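You operate a simulated robot arm through the tools that you are given. There is no shell and no other tool.

Carry out the task below with a simulated robot arm. There is one attempt and no reset: what you move stays moved.

JOB
Close down the heat press: dial off, time to SHORT, head over the pad, switch off.

The check looks at the end state, three seconds after you hand in, the way a careful person would. Anything else that was tipped, shoved, dropped, spilled or broken makes it a failure.

ROBOT AND FRAMES
A 6-joint arm with a two-finger parallel gripper, fixed in place. Base frame: the origin is at the foot of the arm, x ahead of it, y to its left, z up. Lengths are in mm, angles in rad, forces in N, time in s.
With the tool pointing down near the work surface it reaches from about 260 to 680 mm from the base axis. Its first joint turns from -1.152 to 1.152 rad. Payload 2.9 kg.
The TCP is the grasp point between the finger pads, 30 mm short of the fingertips. In the tool frame z runs along the fingers and y along their closing line. The gripper opens to 110 mm. The fingers are 20 mm wide and 10 mm thick; the gripper's body (48 by 112 mm) begins 55 mm behind the TCP.
Orientation is told as [roll, pitch, yaw] about the base's x, y, z axes, in that order, counted from this pose: with the fingers straight down and closing along the base's y, the tool's x points along the base's -x, its y along +y and its z along -z.

CONTROLS
- The arm moves only by the tool nudge_tool. Its argument "increments" is a list of rows, each an object (a shift or turn left out is 0, a gripper value left out holds the last) with "grip": the finger opening in mm, from 0 to 110; "slide": the shift along the base's x, y, z in mm, a list of three; "angular": the turn, a rotation vector about the base's x, y, z in degrees, a list of three. In form: [{"grip": grip, "slide": [tx, ty, tz], "angular": [wx, wy, wz]}, ...]. A call has 1 to 20 rows; each row shifts and turns the commanded pose from where the row before left it. Each row takes 0.2 s and may step no farther than 50 mm and 0.15 rad from the row before; otherwise, or with a gripper value out of range, the whole call is refused. Where a pose cannot be reached the arm comes as near as it can. A force on the tool above 50 N (or 10 N above the force at the start of the call, whichever is more), or a blocked arm, ends the call early, and 0.2 s more pass. Each finger travels about 108 mm/s and halts on what it meets, pressing with about 23 N; the grip force reading is that of the motor and also rises with nothing between the fingers. The clock runs only during rows and for 0.2 s after the last one: add rows that do not move to give the fingers time. The reply holds the time, the measured pose of the TCP, the force on the tool along the base axes, the opening and the grip force, in the units named above and with some noise, with the torque about the TCP (base axes, N m) and any sound that the robot's microphone picked up.
- Cameras (640 x 400 px; columns grow to the right, rows downward): "scene" is fixed at [76.9, 430.2, 1386]; the picture's right is [-0.76, -0.64, 0.00], its down [-0.35, 0.42, -0.84] and it looks along [0.54, -0.64, -0.55] (base axes); focal length 265 px, centre (320, 200). "wrist" rides on the gripper at [72, 17, -103] in the tool frame; the picture's right is [-0.23, 0.97, 0.00], its down [-0.76, -0.18, -0.62] and it looks along [-0.61, -0.14, 0.78] (tool axes); focal length 222 px, centre (320, 200).
- camera(camera): a new picture of that camera. It takes no simulated time.
- measure_at(camera, pixels): for up to 12 pixels [column, row] of the newest picture of that camera ("zoom" is the newest enlarged one), the place [x, y, z] in the base frame of the surface seen there, good to about 2 mm. It takes no simulated time.
- inspect(camera, box): a new picture of the part [left, top, right, bottom] of that camera's present view, enlarged. It takes no simulated time.
- job_done(): hands the job in; it is judged then, once.

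Open the gripper and draw the arm clear of the work before you hand the job in, unless the task says otherwise.

The tools are called after "Emit:" by a JSON object that holds its "op" and its "data". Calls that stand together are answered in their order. nudge_tool: Moves the arm, as the interface text tells. Its arguments: {"type":"object","properties":{"increments":{"type":"array","items":{"type":"object","properties":{"grip":{"type":"number"},"slide":{"type":"array","items":{"type":"number"}},"angular":{"type":"array","items":{"type":"number"}}}}}},"required":["increments"]} The other tools are called the same way: camera (camera) takes a picture; measure_at (camera, pixels) gives the place of the surface under pixels of a picture; inspect (camera, box) takes an enlarged picture of a part of a camera's view; job_done () hands the job in.

At the start:

```text
time_s: 0.0
eef_pos: [353.5, 94.1, 1181.6]
ee_rot: [0.0, -0.002, 0.0]
contact_force: [0.1, 0.3, -0.9]
wrist_torque: [0.03, 0.01, -0.01]
grip_width: 109.8
gripper_force: 0.1
```

scene: 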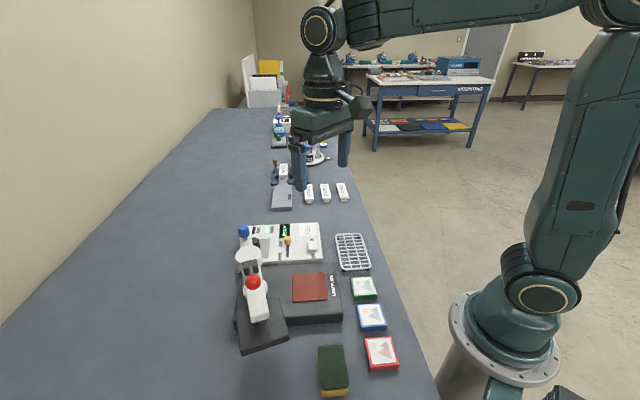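
wrist: 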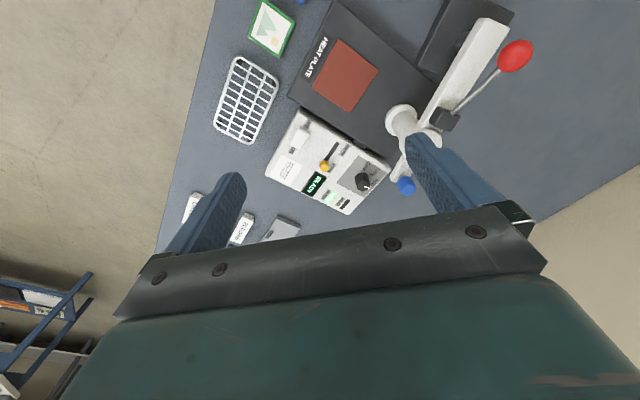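

The scene picture shows the press around (270,290) with the swung-away head and a control panel at (285,243). I'll enlarge both views to read the controls.

Emit:
{"op": "inspect", "data": {"camera": "scene", "box": [220, 210, 380, 310]}}

Emit:
{"op": "inspect", "data": {"camera": "wrist", "box": [250, 90, 410, 220]}}

Emit:
{"op": "inspect", "data": {"camera": "wrist", "box": [270, 0, 560, 200]}}

```text
4.00 times, centred on (300, 260) of scene
```

zoom: 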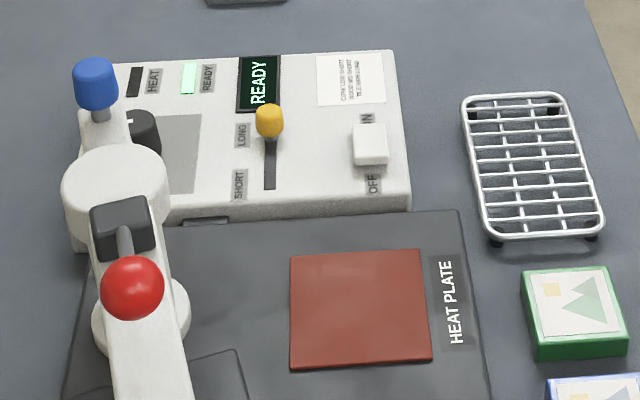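

```text
3.08 times, centred on (330, 155) of wrist
```

zoom: 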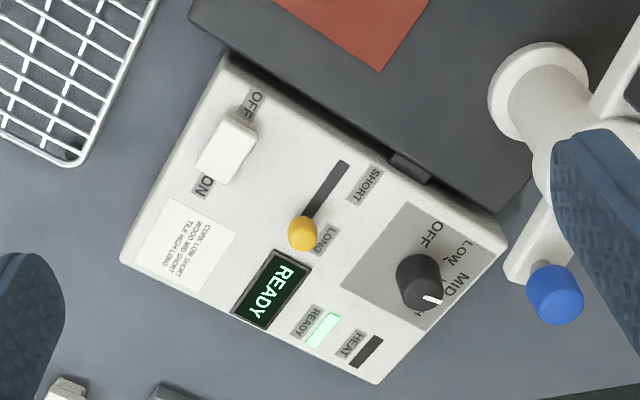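

```text
2.00 times, centred on (415, 100) of wrist
```

zoom: 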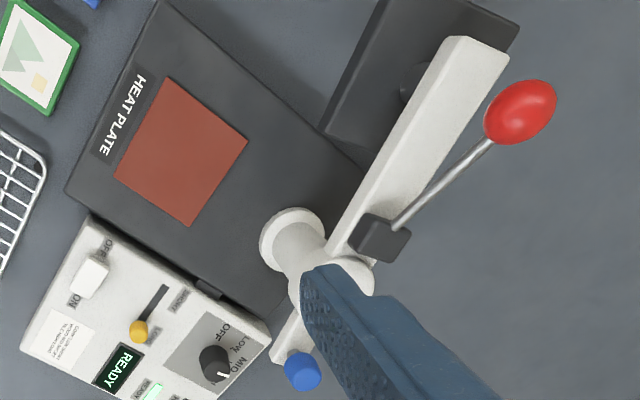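

The dial points to the HIGH side, the yellow slider sits at LONG, the rocker is on, and the head is swung off the plate about the white post. I'll measure the key points in the newest zoom: the wrist view from (270,0) to (560,200).

Emit:
{"op": "measure_at", "data": {"camera": "zoom", "pixels": [[215, 362], [139, 331], [166, 289], [90, 278], [302, 372], [292, 235], [380, 240], [520, 112], [460, 60], [340, 100], [180, 150], [345, 280]]}}

Emit:
{"op": "measure_at", "data": {"camera": "scene", "pixels": [[244, 230], [253, 281], [256, 255], [265, 315], [250, 340], [310, 287], [287, 240], [312, 246], [255, 243], [287, 257], [240, 350], [287, 330]]}}

```text
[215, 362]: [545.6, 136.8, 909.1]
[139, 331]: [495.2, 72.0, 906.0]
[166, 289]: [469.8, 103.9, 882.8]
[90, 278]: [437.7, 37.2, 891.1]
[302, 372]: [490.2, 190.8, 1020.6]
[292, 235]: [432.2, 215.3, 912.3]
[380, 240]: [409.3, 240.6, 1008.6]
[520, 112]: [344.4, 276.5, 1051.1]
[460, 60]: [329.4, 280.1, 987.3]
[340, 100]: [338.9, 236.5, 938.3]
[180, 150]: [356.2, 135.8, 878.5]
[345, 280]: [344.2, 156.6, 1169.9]
```

```text
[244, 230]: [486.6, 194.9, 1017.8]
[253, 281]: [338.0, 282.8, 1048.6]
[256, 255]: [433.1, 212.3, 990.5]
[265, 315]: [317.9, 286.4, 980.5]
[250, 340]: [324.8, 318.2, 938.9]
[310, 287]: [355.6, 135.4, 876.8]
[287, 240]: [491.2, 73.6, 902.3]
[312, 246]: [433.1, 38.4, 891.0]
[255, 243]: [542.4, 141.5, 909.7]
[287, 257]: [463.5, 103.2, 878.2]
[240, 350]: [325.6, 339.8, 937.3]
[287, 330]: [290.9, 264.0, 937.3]
```

Both cameras agree: dial top about (544,139,909), slider knob (493,73,904), rocker (435,38,891), post (432,213), and pad (356,135,877). I'll lower the arm a little above the panel for a closer view, keeping the fingertips above the red ball (z≈1065).

Emit:
{"op": "nudge_tool", "data": {"increments": [{"slide": [20, -20, -15]}, {"slide": [20, -20, -15]}, {"slide": [20, -10, -15]}, {"slide": [0, 0, -15]}, {}]}}

Emit:
{"op": "camera", "data": {"camera": "wrist"}}

Emit:
{"op": "camera", "data": {"camera": "scene"}}

```text
time_s: 1.2
eef_pos: [414.4, 43.6, 1121.7]
ee_rot: [0.001, -0.001, 0.001]
contact_force: [-0.9, 0.6, -0.3]
wrist_torque: [0.02, -0.01, 0.02]
grip_width: 110.0
gripper_force: 0.1
```

```text
taken
```

wrist: 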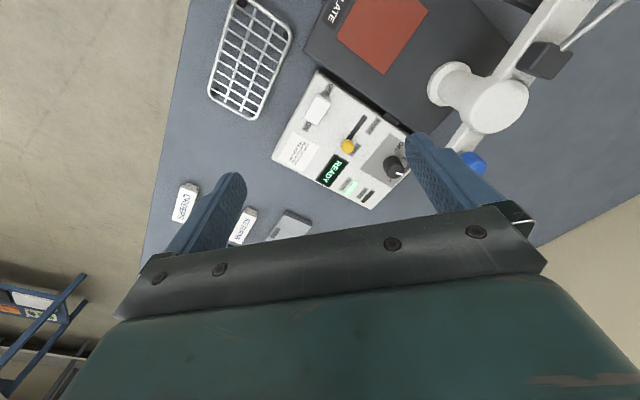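

```text
taken
```

scene: 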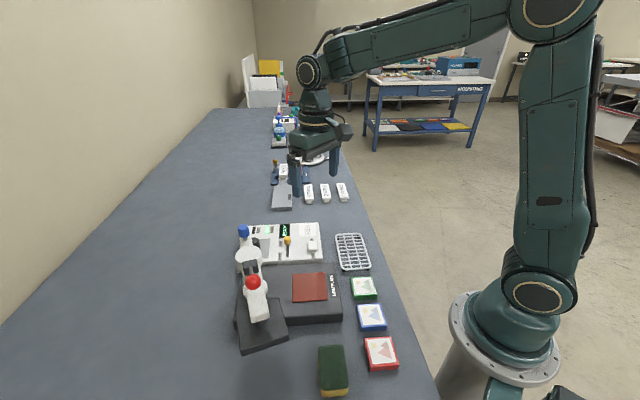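

The panel is now at wrist px (270–410, 70–210) with the dial at (394,168). I'll zoom in on the panel, the post and the arm.

Emit:
{"op": "inspect", "data": {"camera": "wrist", "box": [265, 65, 425, 215]}}

Emit:
{"op": "inspect", "data": {"camera": "wrist", "box": [345, 120, 425, 210]}}

Emit:
{"op": "inspect", "data": {"camera": "scene", "box": [225, 215, 325, 365]}}

```text
2.67 times, centred on (345, 140) of wrist
```

zoom: 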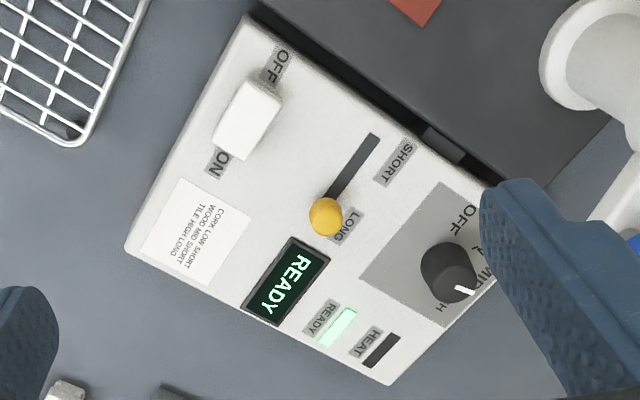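

```text
4.44 times, centred on (385, 165) of wrist
```

zoom: 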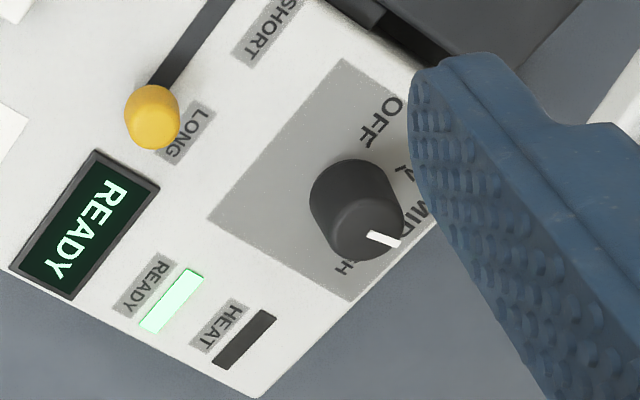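

```text
2.67 times, centred on (275, 290) of scene
```

zoom: 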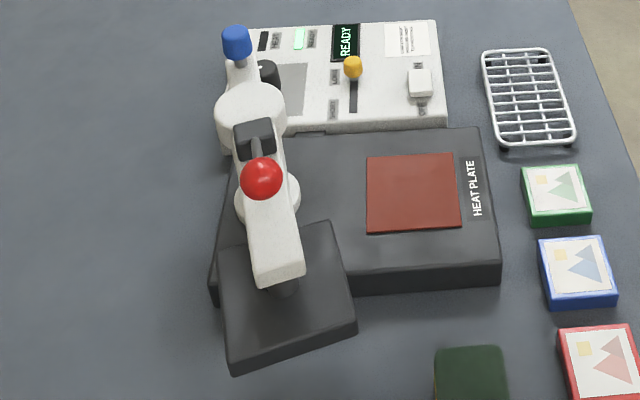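

The right finger hides part of the dial labels. I'll shift +y by 50 mm so the dial is between the fingers.

Emit:
{"op": "nudge_tool", "data": {"increments": [{"slide": [10, 25, 0]}, {"slide": [10, 25, 0]}, {"slide": [0, 10, 0]}, {}]}}

Emit:
{"op": "inspect", "data": {"camera": "wrist", "box": [265, 65, 425, 215]}}

Emit:
{"op": "inspect", "data": {"camera": "wrist", "box": [300, 130, 400, 210]}}

```text
time_s: 2.2
eef_pos: [433.8, 105.8, 1120.8]
ee_rot: [0.002, 0.001, 0.001]
contact_force: [-0.6, 0.2, 0.6]
wrist_torque: [0.03, 0.0, 0.0]
grip_width: 109.9
gripper_force: 0.1
```

```text
2.67 times, centred on (345, 140) of wrist
```

zoom: 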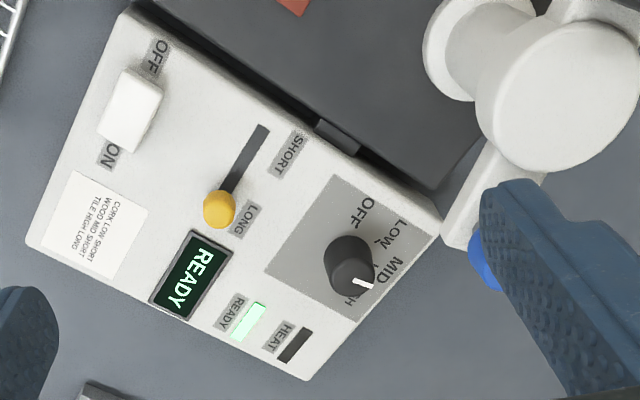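

```text
5.00 times, centred on (350, 170) of wrist
```

zoom: 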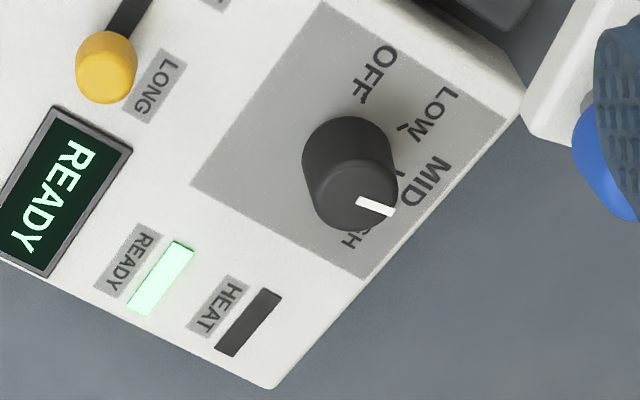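

Dial labels OFF (380,75), LOW (430,115), MID (425,180), and HIGH (358,235) are visible in the zoom, with the white mark at (375,207). I'll measure the dial geometry.

Emit:
{"op": "measure_at", "data": {"camera": "zoom", "pixels": [[350, 194], [360, 203], [390, 211], [312, 190], [340, 228], [390, 185], [361, 98], [403, 128], [400, 176], [368, 232], [344, 118], [240, 180]]}}

Emit:
{"op": "inspect", "data": {"camera": "wrist", "box": [335, 145, 375, 185]}}

```text
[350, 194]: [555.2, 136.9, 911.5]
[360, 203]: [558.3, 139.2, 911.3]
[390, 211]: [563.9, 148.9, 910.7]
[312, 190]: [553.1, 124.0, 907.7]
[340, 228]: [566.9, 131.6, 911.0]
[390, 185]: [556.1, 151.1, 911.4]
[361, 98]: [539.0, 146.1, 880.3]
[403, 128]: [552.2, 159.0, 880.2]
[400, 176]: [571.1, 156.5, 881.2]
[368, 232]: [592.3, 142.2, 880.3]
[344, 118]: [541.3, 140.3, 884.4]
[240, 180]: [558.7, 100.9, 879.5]
```

```text
10.00 times, centred on (355, 165) of wrist
```

zoom: 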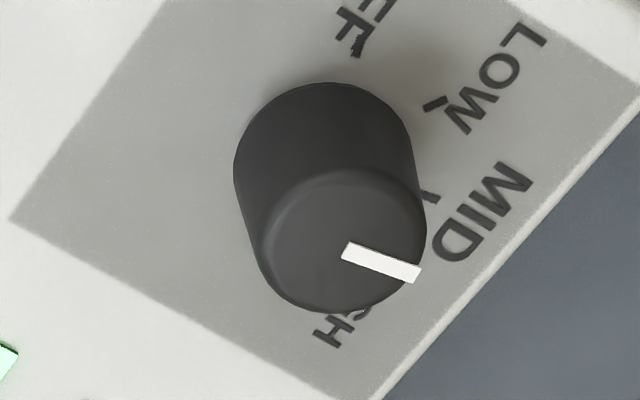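

The 10x zoom shows the knob top centred near (341,242) with the white mark from (345,250) to (420,273). I'll measure those points plus the ticks at (358,47), (436,103), (431,195).

Emit:
{"op": "measure_at", "data": {"camera": "zoom", "pixels": [[341, 242], [347, 251], [382, 262], [417, 272], [265, 240], [340, 180], [340, 305], [358, 47], [436, 103], [431, 195], [333, 335], [500, 190]]}}

```text
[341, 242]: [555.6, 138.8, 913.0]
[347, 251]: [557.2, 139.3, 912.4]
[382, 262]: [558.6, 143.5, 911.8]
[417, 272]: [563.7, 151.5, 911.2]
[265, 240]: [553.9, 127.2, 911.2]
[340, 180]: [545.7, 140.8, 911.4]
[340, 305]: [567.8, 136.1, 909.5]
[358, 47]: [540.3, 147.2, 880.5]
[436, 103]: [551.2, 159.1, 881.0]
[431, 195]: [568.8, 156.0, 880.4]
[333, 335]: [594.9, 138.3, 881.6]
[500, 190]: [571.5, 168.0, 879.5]
```

The knob centre is about (556,139), radius ≈13, z 880–912. The mark lies near MID (≈55°) and OFF near 152°, so about +97° of turn is needed. Next I'll check the tail/blue knob geometry and the camera bracket on the gripper for clearance.

Emit:
{"op": "inspect", "data": {"camera": "scene", "box": [280, 60, 400, 210]}}

Emit:
{"op": "inspect", "data": {"camera": "scene", "box": [225, 215, 295, 295]}}

```text
2.67 times, centred on (340, 135) of scene
```

zoom: 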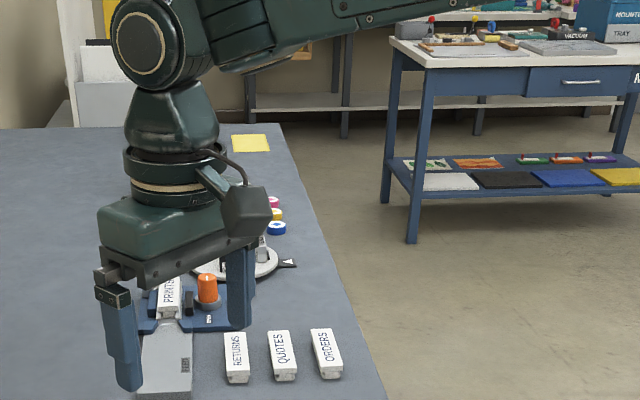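

```text
5.00 times, centred on (260, 255) of scene
```

zoom: 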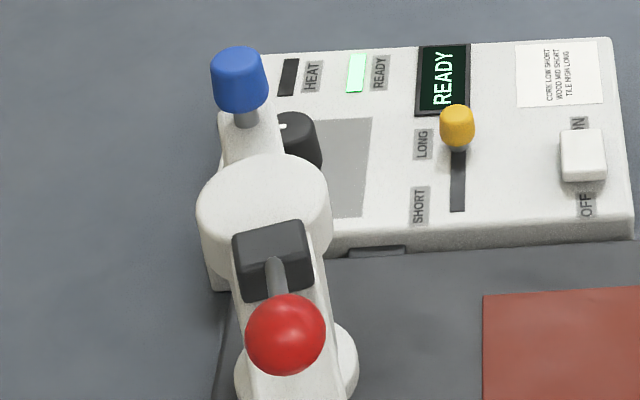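

The camera bracket is a real box on the tool's +x side. Now I'll measure the blue knob, tail, hub and red ball from this scene zoom.

Emit:
{"op": "measure_at", "data": {"camera": "zoom", "pixels": [[238, 55], [238, 100], [214, 80], [265, 80], [246, 120], [228, 150], [278, 148], [262, 170], [205, 200], [325, 200], [285, 330], [275, 240]]}}

Emit:
{"op": "camera", "data": {"camera": "wrist"}}

```text
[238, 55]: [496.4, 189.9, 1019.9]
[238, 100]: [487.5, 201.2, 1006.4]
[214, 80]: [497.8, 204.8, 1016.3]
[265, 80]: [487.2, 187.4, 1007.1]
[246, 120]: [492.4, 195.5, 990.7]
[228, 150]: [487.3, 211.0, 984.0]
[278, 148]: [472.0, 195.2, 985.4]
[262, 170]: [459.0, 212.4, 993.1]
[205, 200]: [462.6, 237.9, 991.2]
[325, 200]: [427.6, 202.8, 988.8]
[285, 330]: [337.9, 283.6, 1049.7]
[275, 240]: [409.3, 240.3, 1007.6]
```

```text
taken
```

wrist: 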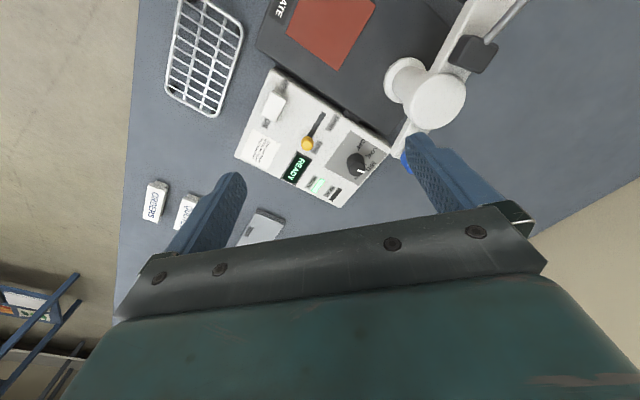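

The tail end is about 73 mm from the dial centre in direction ≈137°, so the camera bracket must be kept on the far side. I'll move above the dial while yawing +30°, then test in the air that +97° further of yaw is reachable.

Emit:
{"op": "nudge_tool", "data": {"increments": [{"slide": [30, 8, 0], "angular": [0, 0, 7.5]}, {"slide": [30, 8, 0], "angular": [0, 0, 7.5]}, {"slide": [31, 8, 0], "angular": [0, 0, 7.5]}, {"slide": [31, 9, 0], "angular": [0, 0, 7.5]}, {}]}}

Emit:
{"op": "nudge_tool", "data": {"increments": [{"angular": [0, 0, 8]}, {"angular": [0, 0, 8]}, {"angular": [0, 0, 8]}, {"angular": [0, 0, 8]}, {"angular": [0, 0, 8]}, {"angular": [0, 0, 8]}, {"angular": [0, 0, 8]}, {"angular": [0, 0, 8]}, {"angular": [0, 0, 8]}, {"angular": [0, 0, 8]}, {"angular": [0, 0, 8]}, {"angular": [0, 0, 8]}, {"angular": [0, 0, 4]}, {}]}}

Emit:
{"op": "camera", "data": {"camera": "wrist"}}

Emit:
{"op": "camera", "data": {"camera": "scene"}}

```text
time_s: 3.4
eef_pos: [559.3, 137.8, 1121.7]
ee_rot: [0.0, -0.002, 0.525]
contact_force: [0.8, -0.1, 0.1]
wrist_torque: [-0.01, 0.04, -0.03]
grip_width: 110.1
gripper_force: 0.1
```

```text
time_s: 6.4
eef_pos: [556.0, 136.7, 1121.6]
ee_rot: [0.002, 0.0, 2.271]
contact_force: [0.1, -0.2, 0.0]
wrist_torque: [-0.02, 0.0, 0.01]
grip_width: 109.9
gripper_force: 0.1
```

```text
taken
```

wrist: 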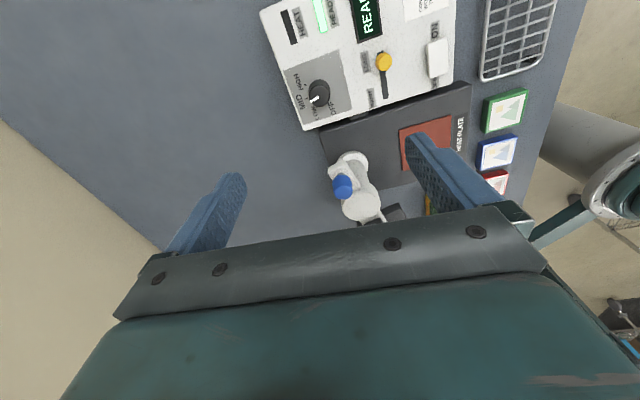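

```text
taken
```

scene: 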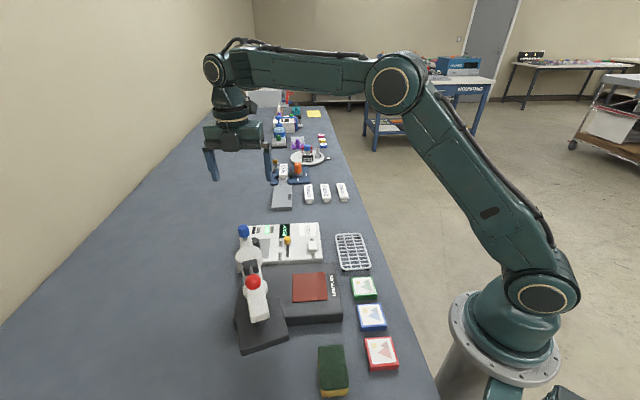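

Yaw 2.27 rad is reachable. From this side the dial is at wrist px (319,93); I'll zoom to check its labels and the press post from here.

Emit:
{"op": "inspect", "data": {"camera": "wrist", "box": [280, 50, 360, 140]}}

Emit:
{"op": "inspect", "data": {"camera": "wrist", "box": [305, 125, 425, 225]}}

```text
4.44 times, centred on (320, 95) of wrist
```

zoom: 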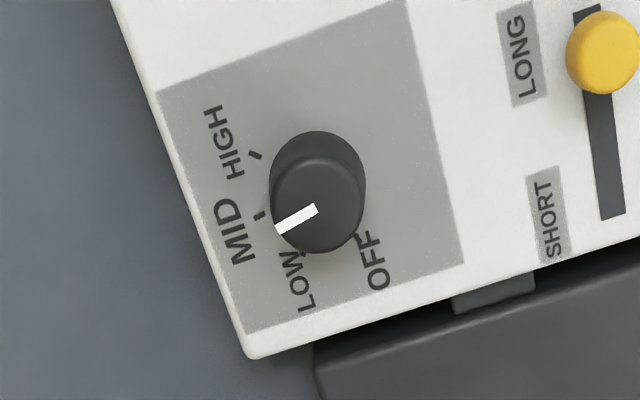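

```text
4.00 times, centred on (365, 175) of wrist
```

zoom: 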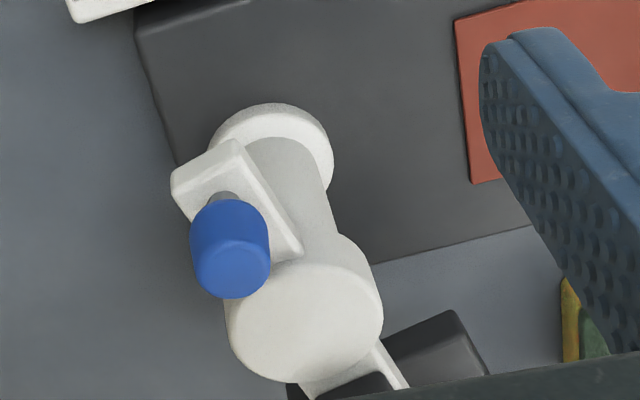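

The blue knob stands on the arm's tail with nothing locking under it, so it looks like a swing handle. I'll measure the dial and post from this first zoom's region again with a fresh zoom on the dial.

Emit:
{"op": "measure_at", "data": {"camera": "zoom", "pixels": [[230, 240], [228, 280], [200, 250], [268, 250], [232, 150], [175, 190], [300, 250], [305, 320], [230, 330], [380, 290], [270, 105], [332, 170]]}}

Emit:
{"op": "inspect", "data": {"camera": "wrist", "box": [295, 70, 345, 120]}}

```text
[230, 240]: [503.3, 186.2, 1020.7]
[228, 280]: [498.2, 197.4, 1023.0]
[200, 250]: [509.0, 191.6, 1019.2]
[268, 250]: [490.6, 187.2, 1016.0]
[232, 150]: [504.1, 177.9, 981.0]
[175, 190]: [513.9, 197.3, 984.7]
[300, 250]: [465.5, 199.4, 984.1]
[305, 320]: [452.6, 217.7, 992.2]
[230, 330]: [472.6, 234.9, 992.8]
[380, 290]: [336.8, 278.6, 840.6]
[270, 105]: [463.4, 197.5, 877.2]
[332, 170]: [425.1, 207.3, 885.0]
```

```text
8.00 times, centred on (320, 95) of wrist
```

zoom: 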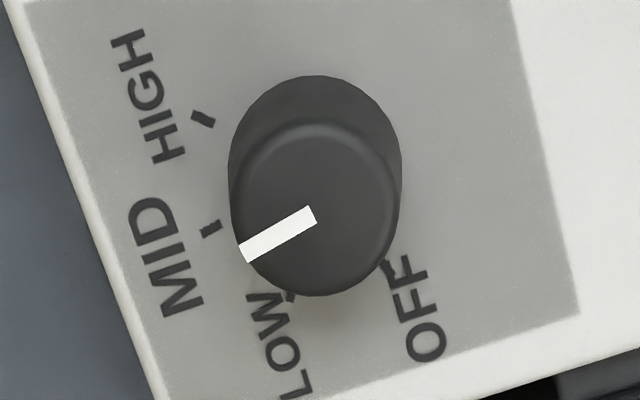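

The tail's near corner (504,178) is only about 65 mm from the dial axis, so I prefer starting the dial grip at yaw ≈85° to keep the gripper body away from it. I'll measure the dial here and test yaw up to ~185° in the air.

Emit:
{"op": "measure_at", "data": {"camera": "zoom", "pixels": [[316, 210], [310, 216], [246, 250], [238, 200], [395, 215], [316, 128], [312, 292], [203, 119], [211, 228], [290, 297], [386, 265], [318, 78]]}}

Emit:
{"op": "nudge_tool", "data": {"increments": [{"angular": [0, 0, 8]}, {"angular": [0, 0, 8]}, {"angular": [0, 0, 8]}, {"angular": [0, 0, 8]}, {"angular": [0, 0, 8]}, {"angular": [0, 0, 8]}, {"angular": [0, 0, 7]}, {}]}}

```text
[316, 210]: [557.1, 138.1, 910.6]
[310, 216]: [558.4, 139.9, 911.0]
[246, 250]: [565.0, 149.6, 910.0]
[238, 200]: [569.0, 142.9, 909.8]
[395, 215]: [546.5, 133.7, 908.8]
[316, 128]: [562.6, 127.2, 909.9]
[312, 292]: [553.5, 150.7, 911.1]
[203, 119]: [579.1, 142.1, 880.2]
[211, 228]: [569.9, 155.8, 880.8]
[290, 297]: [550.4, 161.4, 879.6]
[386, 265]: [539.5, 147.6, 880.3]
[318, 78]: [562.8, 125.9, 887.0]
```

```text
time_s: 8.2
eef_pos: [556.9, 137.0, 1121.3]
ee_rot: [-0.001, 0.0, -3.052]
contact_force: [-0.6, 0.2, 0.3]
wrist_torque: [-0.02, 0.02, 0.0]
grip_width: 109.9
gripper_force: 0.1
```

Yaw 185° is reachable. Both views give the dial centre ≈(557.5,138.7), the mark at ≈55.5° (MID) and OFF at ≈154°, so +98°. I'll rotate back 98° in the air, centre over the knob and set the opening to 60 mm.

Emit:
{"op": "nudge_tool", "data": {"increments": [{"angular": [0, 0, -8], "grip": 60}, {"angular": [0, 0, -8]}, {"angular": [0, 0, -8]}, {"angular": [0, 0, -8]}, {"angular": [0, 0, -8]}, {"angular": [0, 0, -8]}, {"angular": [0, 0, -8]}, {"angular": [0, 0, -8]}, {"angular": [0, 0, -8]}, {"angular": [0, 0, -8]}, {"angular": [0, 0, -8]}, {"angular": [0, 0, -8]}, {"angular": [0, 0, -2], "slide": [1.5, 1.6, 0]}, {}, {}, {}]}}

Emit:
{"op": "camera", "data": {"camera": "wrist"}}

```text
time_s: 11.6
eef_pos: [556.2, 138.7, 1121.8]
ee_rot: [0.001, 0.0, 1.519]
contact_force: [0.4, 0.3, -0.3]
wrist_torque: [0.02, 0.0, 0.03]
grip_width: 60.1
gripper_force: 0.0
```

```text
taken
```

wrist: 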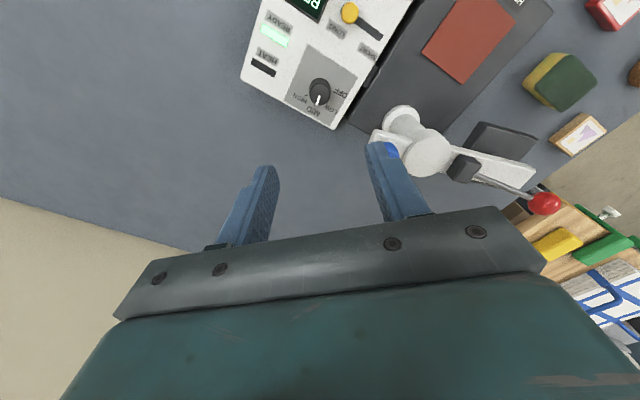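

Yaw is 1.52 rad, and the opening is 60 mm over the dial. I'll descend to TCP z≈960 (tips above the knob top at 912) and check alignment.

Emit:
{"op": "nudge_tool", "data": {"increments": [{"slide": [0, 0, -40]}, {"slide": [0, 0, -40]}, {"slide": [0, 0, -40]}, {"slide": [0, 0, -30]}, {}, {}]}}

Emit:
{"op": "camera", "data": {"camera": "wrist"}}

Emit:
{"op": "inspect", "data": {"camera": "scene", "box": [200, 170, 320, 270]}}

```text
time_s: 13.0
eef_pos: [553.4, 140.3, 970.8]
ee_rot: [0.002, -0.001, 1.516]
contact_force: [0.0, -0.6, 0.5]
wrist_torque: [-0.02, -0.01, 0.01]
grip_width: 60.1
gripper_force: 0.1
```

```text
taken
```

wrist: 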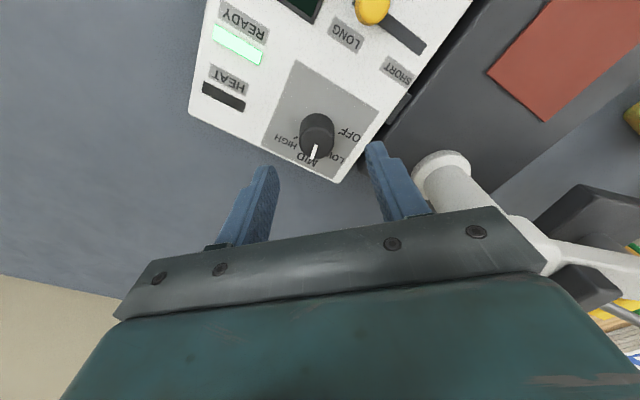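

```text
4.00 times, centred on (260, 220) of scene
```

zoom: 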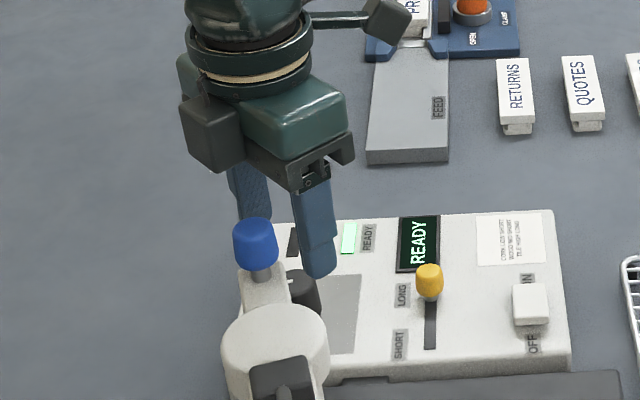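

A dark box sits at zoom (205,135), on the side toward the blue knob, so I'll measure it before descending. I'll also re-read the pose, since x reads 553.4.

Emit:
{"op": "measure_at", "data": {"camera": "zoom", "pixels": [[185, 150], [215, 165], [243, 150], [195, 100], [240, 110], [385, 20], [300, 175], [345, 150], [255, 225], [318, 265], [255, 290], [210, 130]]}}

Emit:
{"op": "nudge_tool", "data": {"increments": [{}, {}]}}

```text
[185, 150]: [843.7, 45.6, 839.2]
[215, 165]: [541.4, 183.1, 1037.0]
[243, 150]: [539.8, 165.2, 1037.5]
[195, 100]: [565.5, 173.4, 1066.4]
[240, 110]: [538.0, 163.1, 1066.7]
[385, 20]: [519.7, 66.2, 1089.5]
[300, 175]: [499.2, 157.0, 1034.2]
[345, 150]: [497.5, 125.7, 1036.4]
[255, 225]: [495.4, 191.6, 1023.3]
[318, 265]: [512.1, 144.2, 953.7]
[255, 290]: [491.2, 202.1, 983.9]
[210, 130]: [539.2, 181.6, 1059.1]
```

```text
time_s: 13.6
eef_pos: [553.8, 139.9, 971.1]
ee_rot: [-0.002, 0.0, 1.519]
contact_force: [0.4, 0.5, 0.8]
wrist_torque: [-0.01, -0.01, 0.0]
grip_width: 60.2
gripper_force: 0.1
```

The box will pass the tail with over 10 mm clearance. To verify the actual TCP position I'll measure the two finger tips and the knob in the wrist view: fingers at (262,175), (375,150), knob at (317,135).

Emit:
{"op": "inspect", "data": {"camera": "wrist", "box": [210, 100, 430, 240]}}

```text
2.86 times, centred on (320, 170) of wrist
```

zoom: 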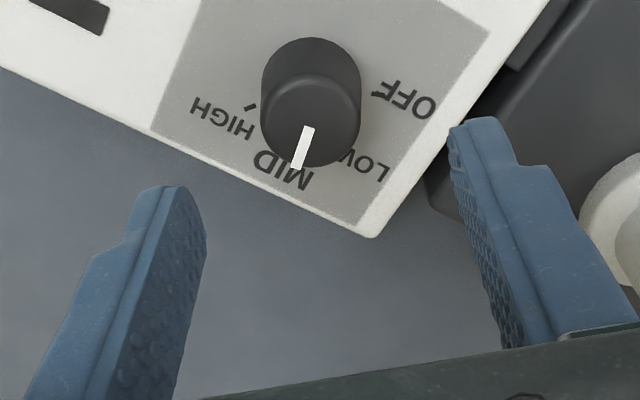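

Emit:
{"op": "measure_at", "data": {"camera": "zoom", "pixels": [[165, 195], [195, 215], [190, 260], [130, 240], [470, 125], [460, 160], [480, 220], [530, 200], [310, 120], [266, 105], [358, 110], [310, 160]]}}

```text
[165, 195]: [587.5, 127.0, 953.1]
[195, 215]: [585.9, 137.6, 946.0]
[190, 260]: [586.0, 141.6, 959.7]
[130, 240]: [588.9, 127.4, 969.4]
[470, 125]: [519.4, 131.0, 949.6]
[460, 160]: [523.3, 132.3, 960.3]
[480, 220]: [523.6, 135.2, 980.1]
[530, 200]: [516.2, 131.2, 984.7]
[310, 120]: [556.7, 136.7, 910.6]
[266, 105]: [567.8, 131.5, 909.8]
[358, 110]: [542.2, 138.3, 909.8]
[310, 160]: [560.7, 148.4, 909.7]
```

Finger inner faces are at x≈586 and 523.4, so the real TCP is near (554.5,139.5); I need about +3 in x, −0.8 in y. I'll correct that and descend to z≈918.

Emit:
{"op": "nudge_tool", "data": {"increments": [{"slide": [3.2, -0.8, 0]}, {"slide": [0, 0, -15]}, {"slide": [0, 0, -15]}, {"slide": [0, 0, -13]}, {"slide": [0, 0, -10]}, {}, {}]}}

Emit:
{"op": "inspect", "data": {"camera": "wrist", "box": [210, 100, 430, 240]}}

Emit:
{"op": "inspect", "data": {"camera": "scene", "box": [200, 180, 320, 280]}}

```text
time_s: 15.2
eef_pos: [560.1, 138.9, 919.1]
ee_rot: [0.0, 0.0, 1.519]
contact_force: [-0.2, -0.3, 0.4]
wrist_torque: [-0.01, -0.02, -0.04]
grip_width: 60.0
gripper_force: 0.1
```

```text
2.86 times, centred on (320, 170) of wrist
```

zoom: 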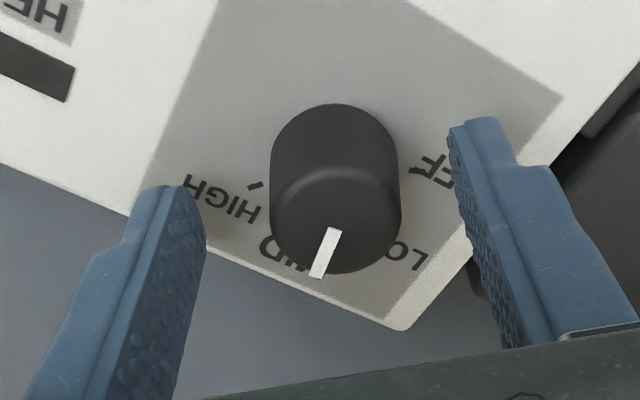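

```text
4.00 times, centred on (260, 230) of scene
```

zoom: 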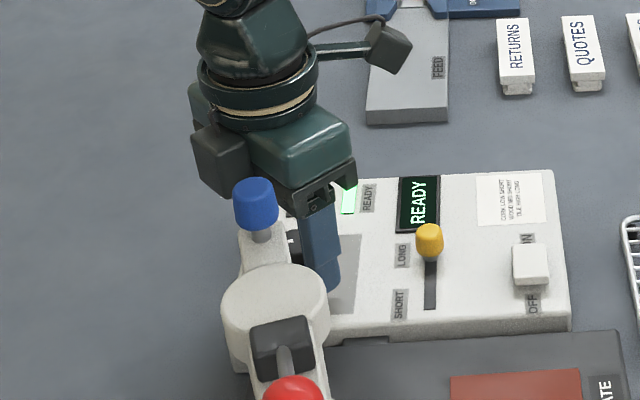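

Now the pose reads x=560.1, so the arm tracks within a few mm. I'll measure fingers vs knob again in the wrist zoom before gripping.

Emit:
{"op": "inspect", "data": {"camera": "wrist", "box": [230, 120, 410, 220]}}

Emit:
{"op": "measure_at", "data": {"camera": "wrist", "pixels": [[278, 175], [276, 191], [371, 156], [377, 177], [327, 178], [306, 170], [349, 165], [327, 192]]}}

```text
3.56 times, centred on (320, 170) of wrist
```

zoom: 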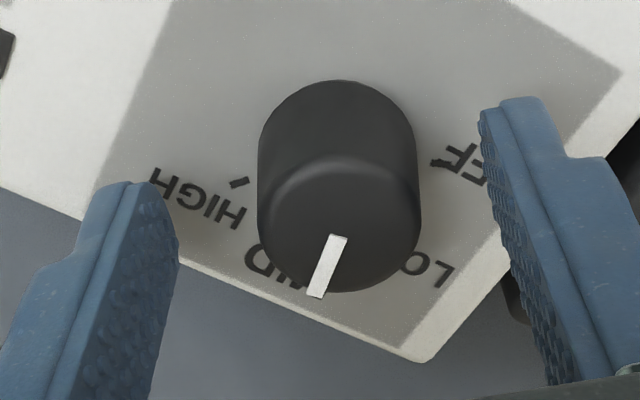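

```text
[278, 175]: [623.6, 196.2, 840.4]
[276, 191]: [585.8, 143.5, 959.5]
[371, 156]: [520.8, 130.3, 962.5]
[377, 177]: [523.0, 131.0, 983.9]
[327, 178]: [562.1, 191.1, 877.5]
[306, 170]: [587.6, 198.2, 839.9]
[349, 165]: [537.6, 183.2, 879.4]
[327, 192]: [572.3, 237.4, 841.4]
```

The "wrist" measurement used the older full picture, so I'll measure on this new zoom instead.

Emit:
{"op": "measure_at", "data": {"camera": "zoom", "pixels": [[165, 250], [155, 300], [110, 250], [495, 200], [505, 250], [570, 250], [340, 230], [262, 225], [418, 225], [340, 165], [340, 285], [312, 290]]}}

```text
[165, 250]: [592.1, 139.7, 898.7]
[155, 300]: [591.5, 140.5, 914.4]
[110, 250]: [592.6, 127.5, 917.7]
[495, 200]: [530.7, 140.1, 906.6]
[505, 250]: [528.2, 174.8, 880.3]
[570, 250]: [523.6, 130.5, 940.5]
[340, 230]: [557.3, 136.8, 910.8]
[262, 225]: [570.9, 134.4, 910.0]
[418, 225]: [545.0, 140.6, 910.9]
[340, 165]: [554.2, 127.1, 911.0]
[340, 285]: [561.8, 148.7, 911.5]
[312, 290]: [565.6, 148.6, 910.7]
```

Finger faces are at x≈591.8 and 530.5 (middle ≈561) against knob centre ≈558, so I'll shift −2.5 in x and then close gently on the knob.

Emit:
{"op": "nudge_tool", "data": {"increments": [{"slide": [-2.6, -0.3, 0]}, {}, {"grip": 40}, {}, {}]}}

Emit:
{"op": "inspect", "data": {"camera": "wrist", "box": [230, 120, 410, 220]}}

```text
time_s: 16.4
eef_pos: [557.0, 139.2, 918.5]
ee_rot: [0.0, 0.001, 1.52]
contact_force: [-0.6, 0.8, 0.0]
wrist_torque: [-0.02, -0.01, -0.04]
grip_width: 40.3
gripper_force: 0.1
```

```text
3.56 times, centred on (320, 170) of wrist
```

zoom: 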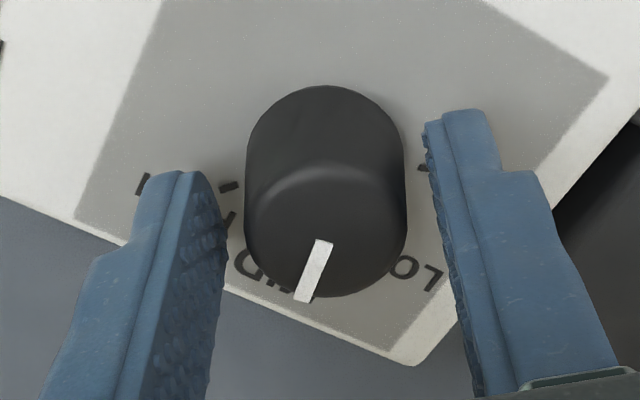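

The knob sits centred between the fingers. Now I'll close on it.

Emit:
{"op": "nudge_tool", "data": {"increments": [{"grip": 20}, {}, {}, {}]}}

```text
time_s: 17.4
eef_pos: [556.7, 139.6, 918.7]
ee_rot: [0.003, 0.0, 1.519]
contact_force: [-12.1, -0.9, 4.1]
wrist_torque: [-0.17, 0.4, 0.0]
grip_width: 29.7
gripper_force: 45.3
```

The knob is gripped (width 29.7) with a −12 N side load in x. I'll shift −1 mm in x to relieve it, then start rotating +8° to see the response.

Emit:
{"op": "nudge_tool", "data": {"increments": [{"slide": [-1.2, 0, 0]}, {}]}}

Emit:
{"op": "nudge_tool", "data": {"increments": [{"angular": [0, 0, 8]}, {"angular": [0, 0, 8]}, {}]}}

Emit:
{"op": "inspect", "data": {"camera": "wrist", "box": [230, 120, 410, 220]}}

```text
time_s: 18.0
eef_pos: [557.4, 138.4, 918.8]
ee_rot: [-0.002, 0.0, 1.52]
contact_force: [-7.2, 0.7, 8.1]
wrist_torque: [-0.49, 0.26, -0.01]
grip_width: 29.6
gripper_force: 44.8
```

```text
time_s: 18.8
eef_pos: [557.2, 139.0, 920.0]
ee_rot: [-0.002, 0.0, 1.798]
contact_force: [-5.6, 0.7, 10.3]
wrist_torque: [0.61, 0.22, 0.0]
grip_width: 29.8
gripper_force: 45.1
```

```text
3.56 times, centred on (320, 170) of wrist
```

zoom: 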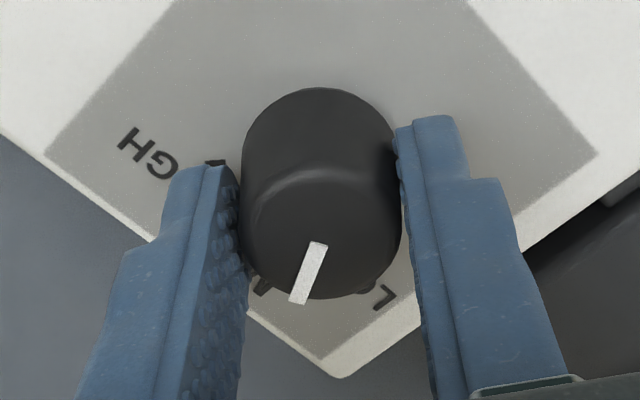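

The mark turned together with the gripper, and there's no slip. I'll continue with the rest of the turn to about 90° total, then check.

Emit:
{"op": "nudge_tool", "data": {"increments": [{"angular": [0, 0, 8]}, {"angular": [0, 0, 8]}, {"angular": [0, 0, 8]}, {"angular": [0, 0, 8]}, {"angular": [0, 0, 8]}, {"angular": [0, 0, 8]}, {"angular": [0, 0, 8]}, {"angular": [0, 0, 8]}, {"angular": [0, 0, 8]}, {}]}}

Emit:
{"op": "inspect", "data": {"camera": "wrist", "box": [230, 120, 410, 220]}}

Emit:
{"op": "inspect", "data": {"camera": "scene", "box": [200, 180, 320, 280]}}

```text
time_s: 21.0
eef_pos: [556.8, 139.9, 918.9]
ee_rot: [0.001, 0.001, 3.056]
contact_force: [7.7, 14.9, -10.0]
wrist_torque: [0.39, -0.56, 0.02]
grip_width: 29.6
gripper_force: 45.5
```

```text
3.56 times, centred on (320, 170) of wrist
```

zoom: 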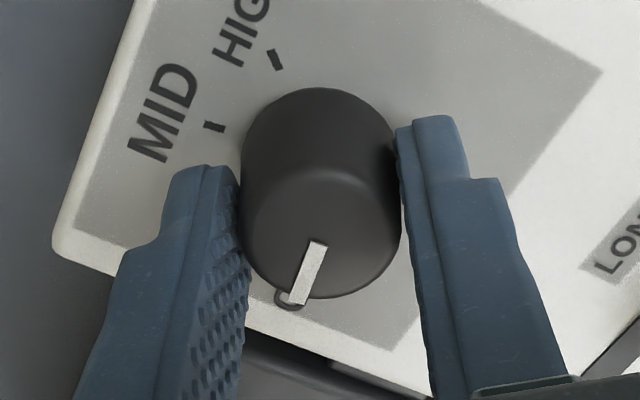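

```text
4.00 times, centred on (260, 230) of scene
```

zoom: 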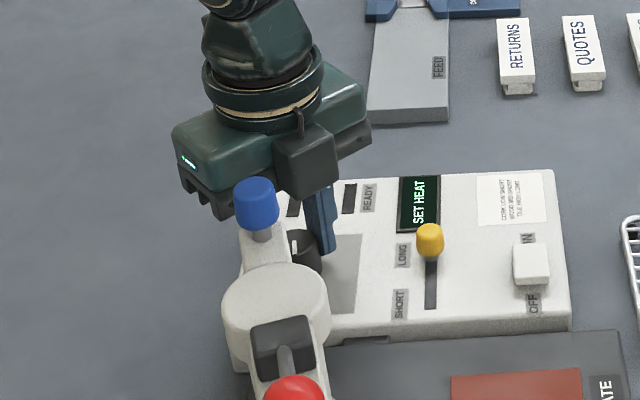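

The display changed from READY to "SET HEAT", so the dial is near OFF (88° turned). I'll turn 8° more and measure the mark's direction.

Emit:
{"op": "nudge_tool", "data": {"increments": [{"angular": [0, 0, 5]}, {"angular": [0, 0, 4]}, {}]}}

Emit:
{"op": "inspect", "data": {"camera": "wrist", "box": [230, 120, 410, 220]}}

Emit:
{"op": "measure_at", "data": {"camera": "zoom", "pixels": [[317, 243], [299, 302], [322, 230], [246, 230], [399, 230]]}}

```text
time_s: 21.8
eef_pos: [555.9, 139.3, 918.8]
ee_rot: [-0.001, -0.001, -3.071]
contact_force: [7.0, 16.0, -11.4]
wrist_torque: [0.5, -0.68, 0.0]
grip_width: 29.6
gripper_force: 44.9
```

```text
3.56 times, centred on (320, 170) of wrist
```

zoom: 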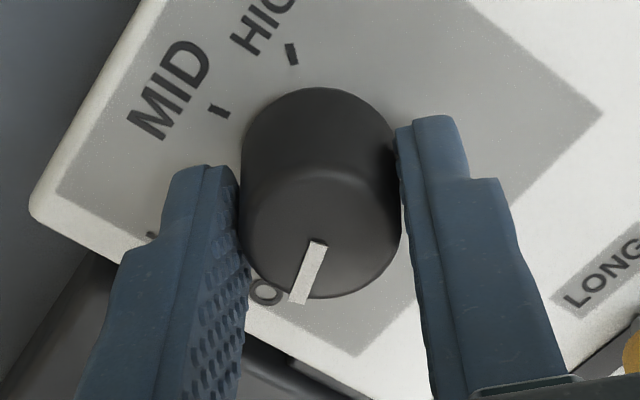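

```text
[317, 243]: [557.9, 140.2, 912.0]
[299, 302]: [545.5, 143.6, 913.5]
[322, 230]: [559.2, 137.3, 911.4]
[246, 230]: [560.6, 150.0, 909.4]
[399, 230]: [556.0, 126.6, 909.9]
```

Yaw is now −3.071 (184°), 97° turned; the estimated mark angle ≈155° against the OFF tick at ≈154°. I'll open the fingers and raise for an unobstructed check.

Emit:
{"op": "nudge_tool", "data": {"increments": [{"grip": 50}, {}, {"slide": [0, 0, 25]}, {"slide": [0, 0, 25]}, {"slide": [0, 0, 25]}, {}]}}

Emit:
{"op": "inspect", "data": {"camera": "wrist", "box": [270, 70, 390, 170]}}

```text
time_s: 23.2
eef_pos: [557.4, 139.5, 994.4]
ee_rot: [0.001, -0.001, -3.071]
contact_force: [-0.3, -0.5, -0.7]
wrist_torque: [0.0, 0.04, 0.0]
grip_width: 50.1
gripper_force: 0.1
```

```text
4.00 times, centred on (330, 120) of wrist
```

zoom: 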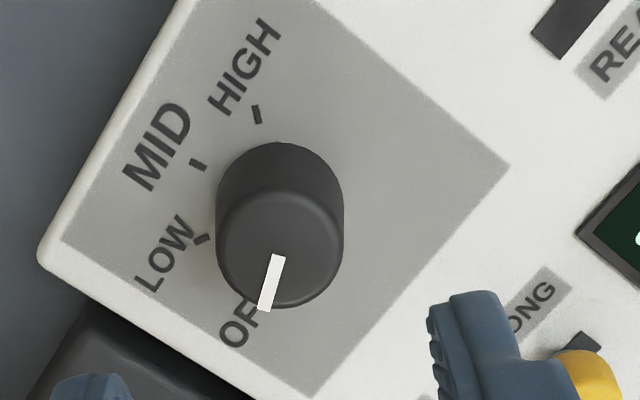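

The mark now points toward OFF; I'll measure mark ends and knob rim to verify the angle.

Emit:
{"op": "measure_at", "data": {"camera": "zoom", "pixels": [[278, 258], [272, 282], [265, 307], [280, 250], [220, 248], [342, 248], [280, 196], [280, 305], [257, 114], [197, 165], [202, 240], [255, 318]]}}

Emit:
{"op": "camera", "data": {"camera": "wrist"}}

Emit:
{"op": "inspect", "data": {"camera": "scene", "box": [225, 210, 325, 270]}}

```text
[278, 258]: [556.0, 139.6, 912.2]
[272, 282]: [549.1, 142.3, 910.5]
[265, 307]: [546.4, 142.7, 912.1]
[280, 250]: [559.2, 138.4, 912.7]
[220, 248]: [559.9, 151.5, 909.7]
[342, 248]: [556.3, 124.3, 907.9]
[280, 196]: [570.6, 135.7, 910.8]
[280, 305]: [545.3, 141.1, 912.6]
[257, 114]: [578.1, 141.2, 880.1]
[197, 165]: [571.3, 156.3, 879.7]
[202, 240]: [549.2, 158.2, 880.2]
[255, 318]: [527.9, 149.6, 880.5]
```

```text
taken
```

wrist: 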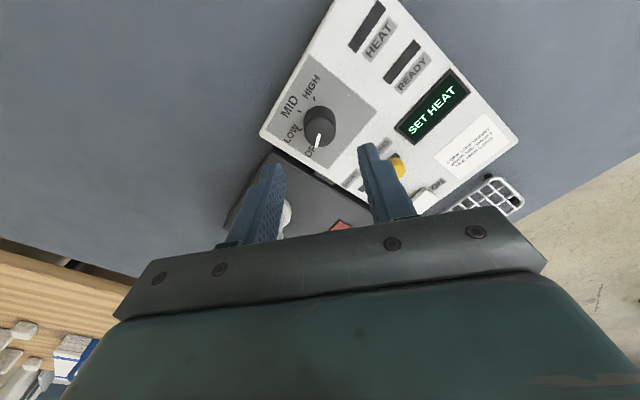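

```text
6.40 times, centred on (275, 240) of scene
```

zoom: 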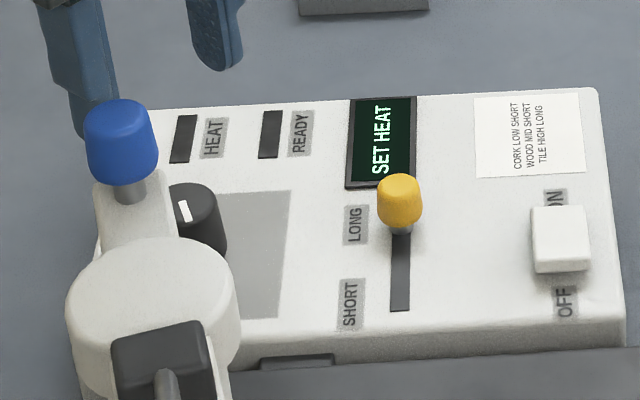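

The display reads SET HEAT with both HEAT and READY lamps dark, consistent with the dial at OFF (97° turned of ~98°). I'll verify from the other side later. Now I'll measure the slider and switch in this scene zoom.

Emit:
{"op": "measure_at", "data": {"camera": "zoom", "pixels": [[400, 180], [400, 215], [382, 205], [418, 205], [402, 230], [401, 240], [399, 308], [391, 290], [560, 210], [560, 255], [536, 265], [585, 262]]}}

```text
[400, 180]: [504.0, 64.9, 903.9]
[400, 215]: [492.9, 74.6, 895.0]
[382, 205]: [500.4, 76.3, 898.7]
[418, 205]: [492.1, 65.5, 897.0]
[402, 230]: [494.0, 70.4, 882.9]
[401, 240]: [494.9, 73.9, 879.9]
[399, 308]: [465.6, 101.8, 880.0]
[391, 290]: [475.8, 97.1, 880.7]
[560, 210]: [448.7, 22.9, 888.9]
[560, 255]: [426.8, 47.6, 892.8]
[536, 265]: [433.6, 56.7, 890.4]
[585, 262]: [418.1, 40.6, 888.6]
```

The slider knob is at about (498,70,885–904), and the slot runs to about (466,101) along direction ≈136°. I'll raise the arm, yaw back to ≈46° so the fingers close along the slot, and move over the slider.

Emit:
{"op": "nudge_tool", "data": {"increments": [{"slide": [0, 0, 45]}, {"slide": [0, 0, 45]}, {"slide": [-10, -10, 0], "angular": [0, 0, -8]}, {"slide": [-10, -10, 0], "angular": [0, 0, -8]}, {"slide": [-10, -10, 0], "angular": [0, 0, -8]}, {"slide": [-10, -10, 0], "angular": [0, 0, -8]}, {"slide": [-10, -10, 0], "angular": [0, 0, -8]}, {"slide": [-7, -10, 0], "angular": [0, 0, -8]}, {"slide": [0, -8, 0], "angular": [0, 0, -8]}, {"angular": [0, 0, -8]}, {"angular": [0, 0, -8]}, {"angular": [0, 0, -8]}, {"angular": [0, 0, -8]}, {"angular": [0, 0, -8]}, {"angular": [0, 0, -8]}, {"angular": [0, 0, -8]}, {"angular": [0, 0, -8]}, {"angular": [0, 0, -8]}, {"angular": [0, 0, -8]}, {"angular": [0, 0, -2]}]}}

Emit:
{"op": "camera", "data": {"camera": "wrist"}}

Emit:
{"op": "inspect", "data": {"camera": "wrist", "box": [250, 60, 410, 180]}}

```text
time_s: 27.4
eef_pos: [500.3, 70.8, 1083.8]
ee_rot: [0.0, 0.0, 0.8]
contact_force: [0.6, 0.3, -0.4]
wrist_torque: [-0.02, 0.01, -0.05]
grip_width: 50.0
gripper_force: 0.2
```

```text
taken
```

wrist: 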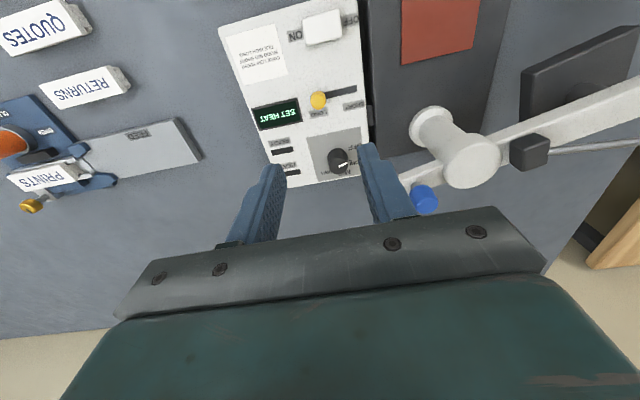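

```text
3.33 times, centred on (330, 120) of wrist
```

zoom: 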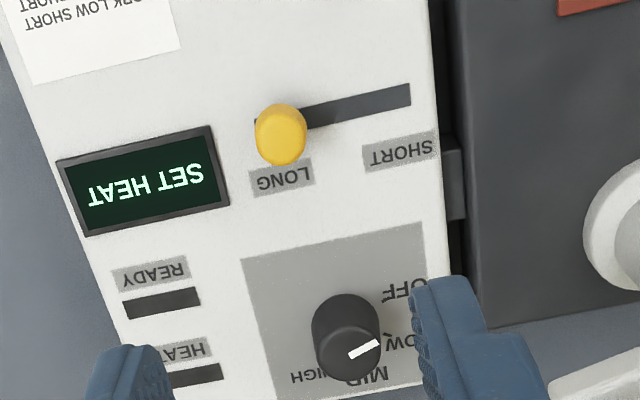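

From this view the mark direction matches the OFF tick, so the dial is OFF. The slider knob is at zoom (281,134), with the slot ending at (410,95); I'll measure these.

Emit:
{"op": "measure_at", "data": {"camera": "zoom", "pixels": [[281, 145], [258, 138], [305, 138], [281, 108], [281, 160], [258, 122], [310, 115], [408, 96], [360, 105], [347, 352], [378, 342], [388, 300]]}}

```text
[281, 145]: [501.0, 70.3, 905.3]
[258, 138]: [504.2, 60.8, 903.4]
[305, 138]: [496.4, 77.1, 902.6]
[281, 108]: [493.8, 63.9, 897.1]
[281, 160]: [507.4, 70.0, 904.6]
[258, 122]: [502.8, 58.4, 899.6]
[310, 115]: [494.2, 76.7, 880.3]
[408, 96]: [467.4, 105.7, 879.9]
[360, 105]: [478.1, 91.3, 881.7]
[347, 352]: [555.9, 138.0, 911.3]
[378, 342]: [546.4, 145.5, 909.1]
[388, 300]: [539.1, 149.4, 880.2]
```

The slider knob centre is about (500.5,69.5), r≈8, and the slot direction is ≈135°. I'll check the display bezel height, since one finger will be near it.

Emit:
{"op": "measure_at", "data": {"camera": "zoom", "pixels": [[216, 150], [222, 190], [200, 132], [225, 205], [190, 150], [150, 145], [235, 160], [60, 165]]}}

Emit:
{"op": "nudge_tool", "data": {"increments": [{"slide": [0.3, -1.2, -35], "grip": 36}, {"slide": [0, 0, -35]}, {"slide": [0, 0, -35]}, {"slide": [0, 0, -23]}, {}, {}]}}

Emit:
{"op": "inspect", "data": {"camera": "wrist", "box": [230, 100, 410, 220]}}

```text
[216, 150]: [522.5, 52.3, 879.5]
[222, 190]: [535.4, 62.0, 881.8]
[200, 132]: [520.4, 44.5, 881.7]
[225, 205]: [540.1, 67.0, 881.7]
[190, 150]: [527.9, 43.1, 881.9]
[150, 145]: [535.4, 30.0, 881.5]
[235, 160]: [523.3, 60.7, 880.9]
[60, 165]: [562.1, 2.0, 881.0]
```

```text
time_s: 28.8
eef_pos: [497.6, 66.8, 956.9]
ee_rot: [0.002, 0.0, 0.803]
contact_force: [-0.5, -0.1, 0.0]
wrist_torque: [0.01, 0.02, 0.0]
grip_width: 35.8
gripper_force: 0.1
```

```text
3.33 times, centred on (320, 160) of wrist
```

zoom: 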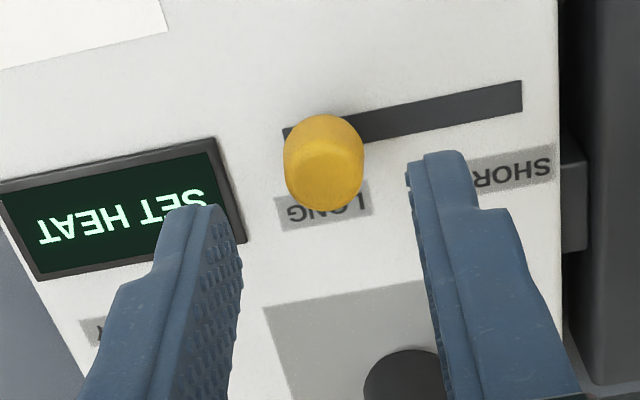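

The bezel is nearly flush at z≈882. I'm at z=957 with pose (497.6,66.8); I'll measure the fingers and knob in this zoom for alignment.

Emit:
{"op": "measure_at", "data": {"camera": "zoom", "pixels": [[225, 230], [225, 280], [150, 290], [415, 200], [432, 260], [480, 250], [325, 180], [288, 170], [361, 170], [325, 208], [325, 150], [190, 220]]}}

```text
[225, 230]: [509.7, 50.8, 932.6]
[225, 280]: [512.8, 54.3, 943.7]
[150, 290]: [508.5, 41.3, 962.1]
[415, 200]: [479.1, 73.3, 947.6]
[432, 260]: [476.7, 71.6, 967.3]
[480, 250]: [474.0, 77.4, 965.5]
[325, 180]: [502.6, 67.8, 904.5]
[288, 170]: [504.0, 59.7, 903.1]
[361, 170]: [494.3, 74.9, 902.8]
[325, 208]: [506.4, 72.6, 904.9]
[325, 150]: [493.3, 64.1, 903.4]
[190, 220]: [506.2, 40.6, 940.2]
```

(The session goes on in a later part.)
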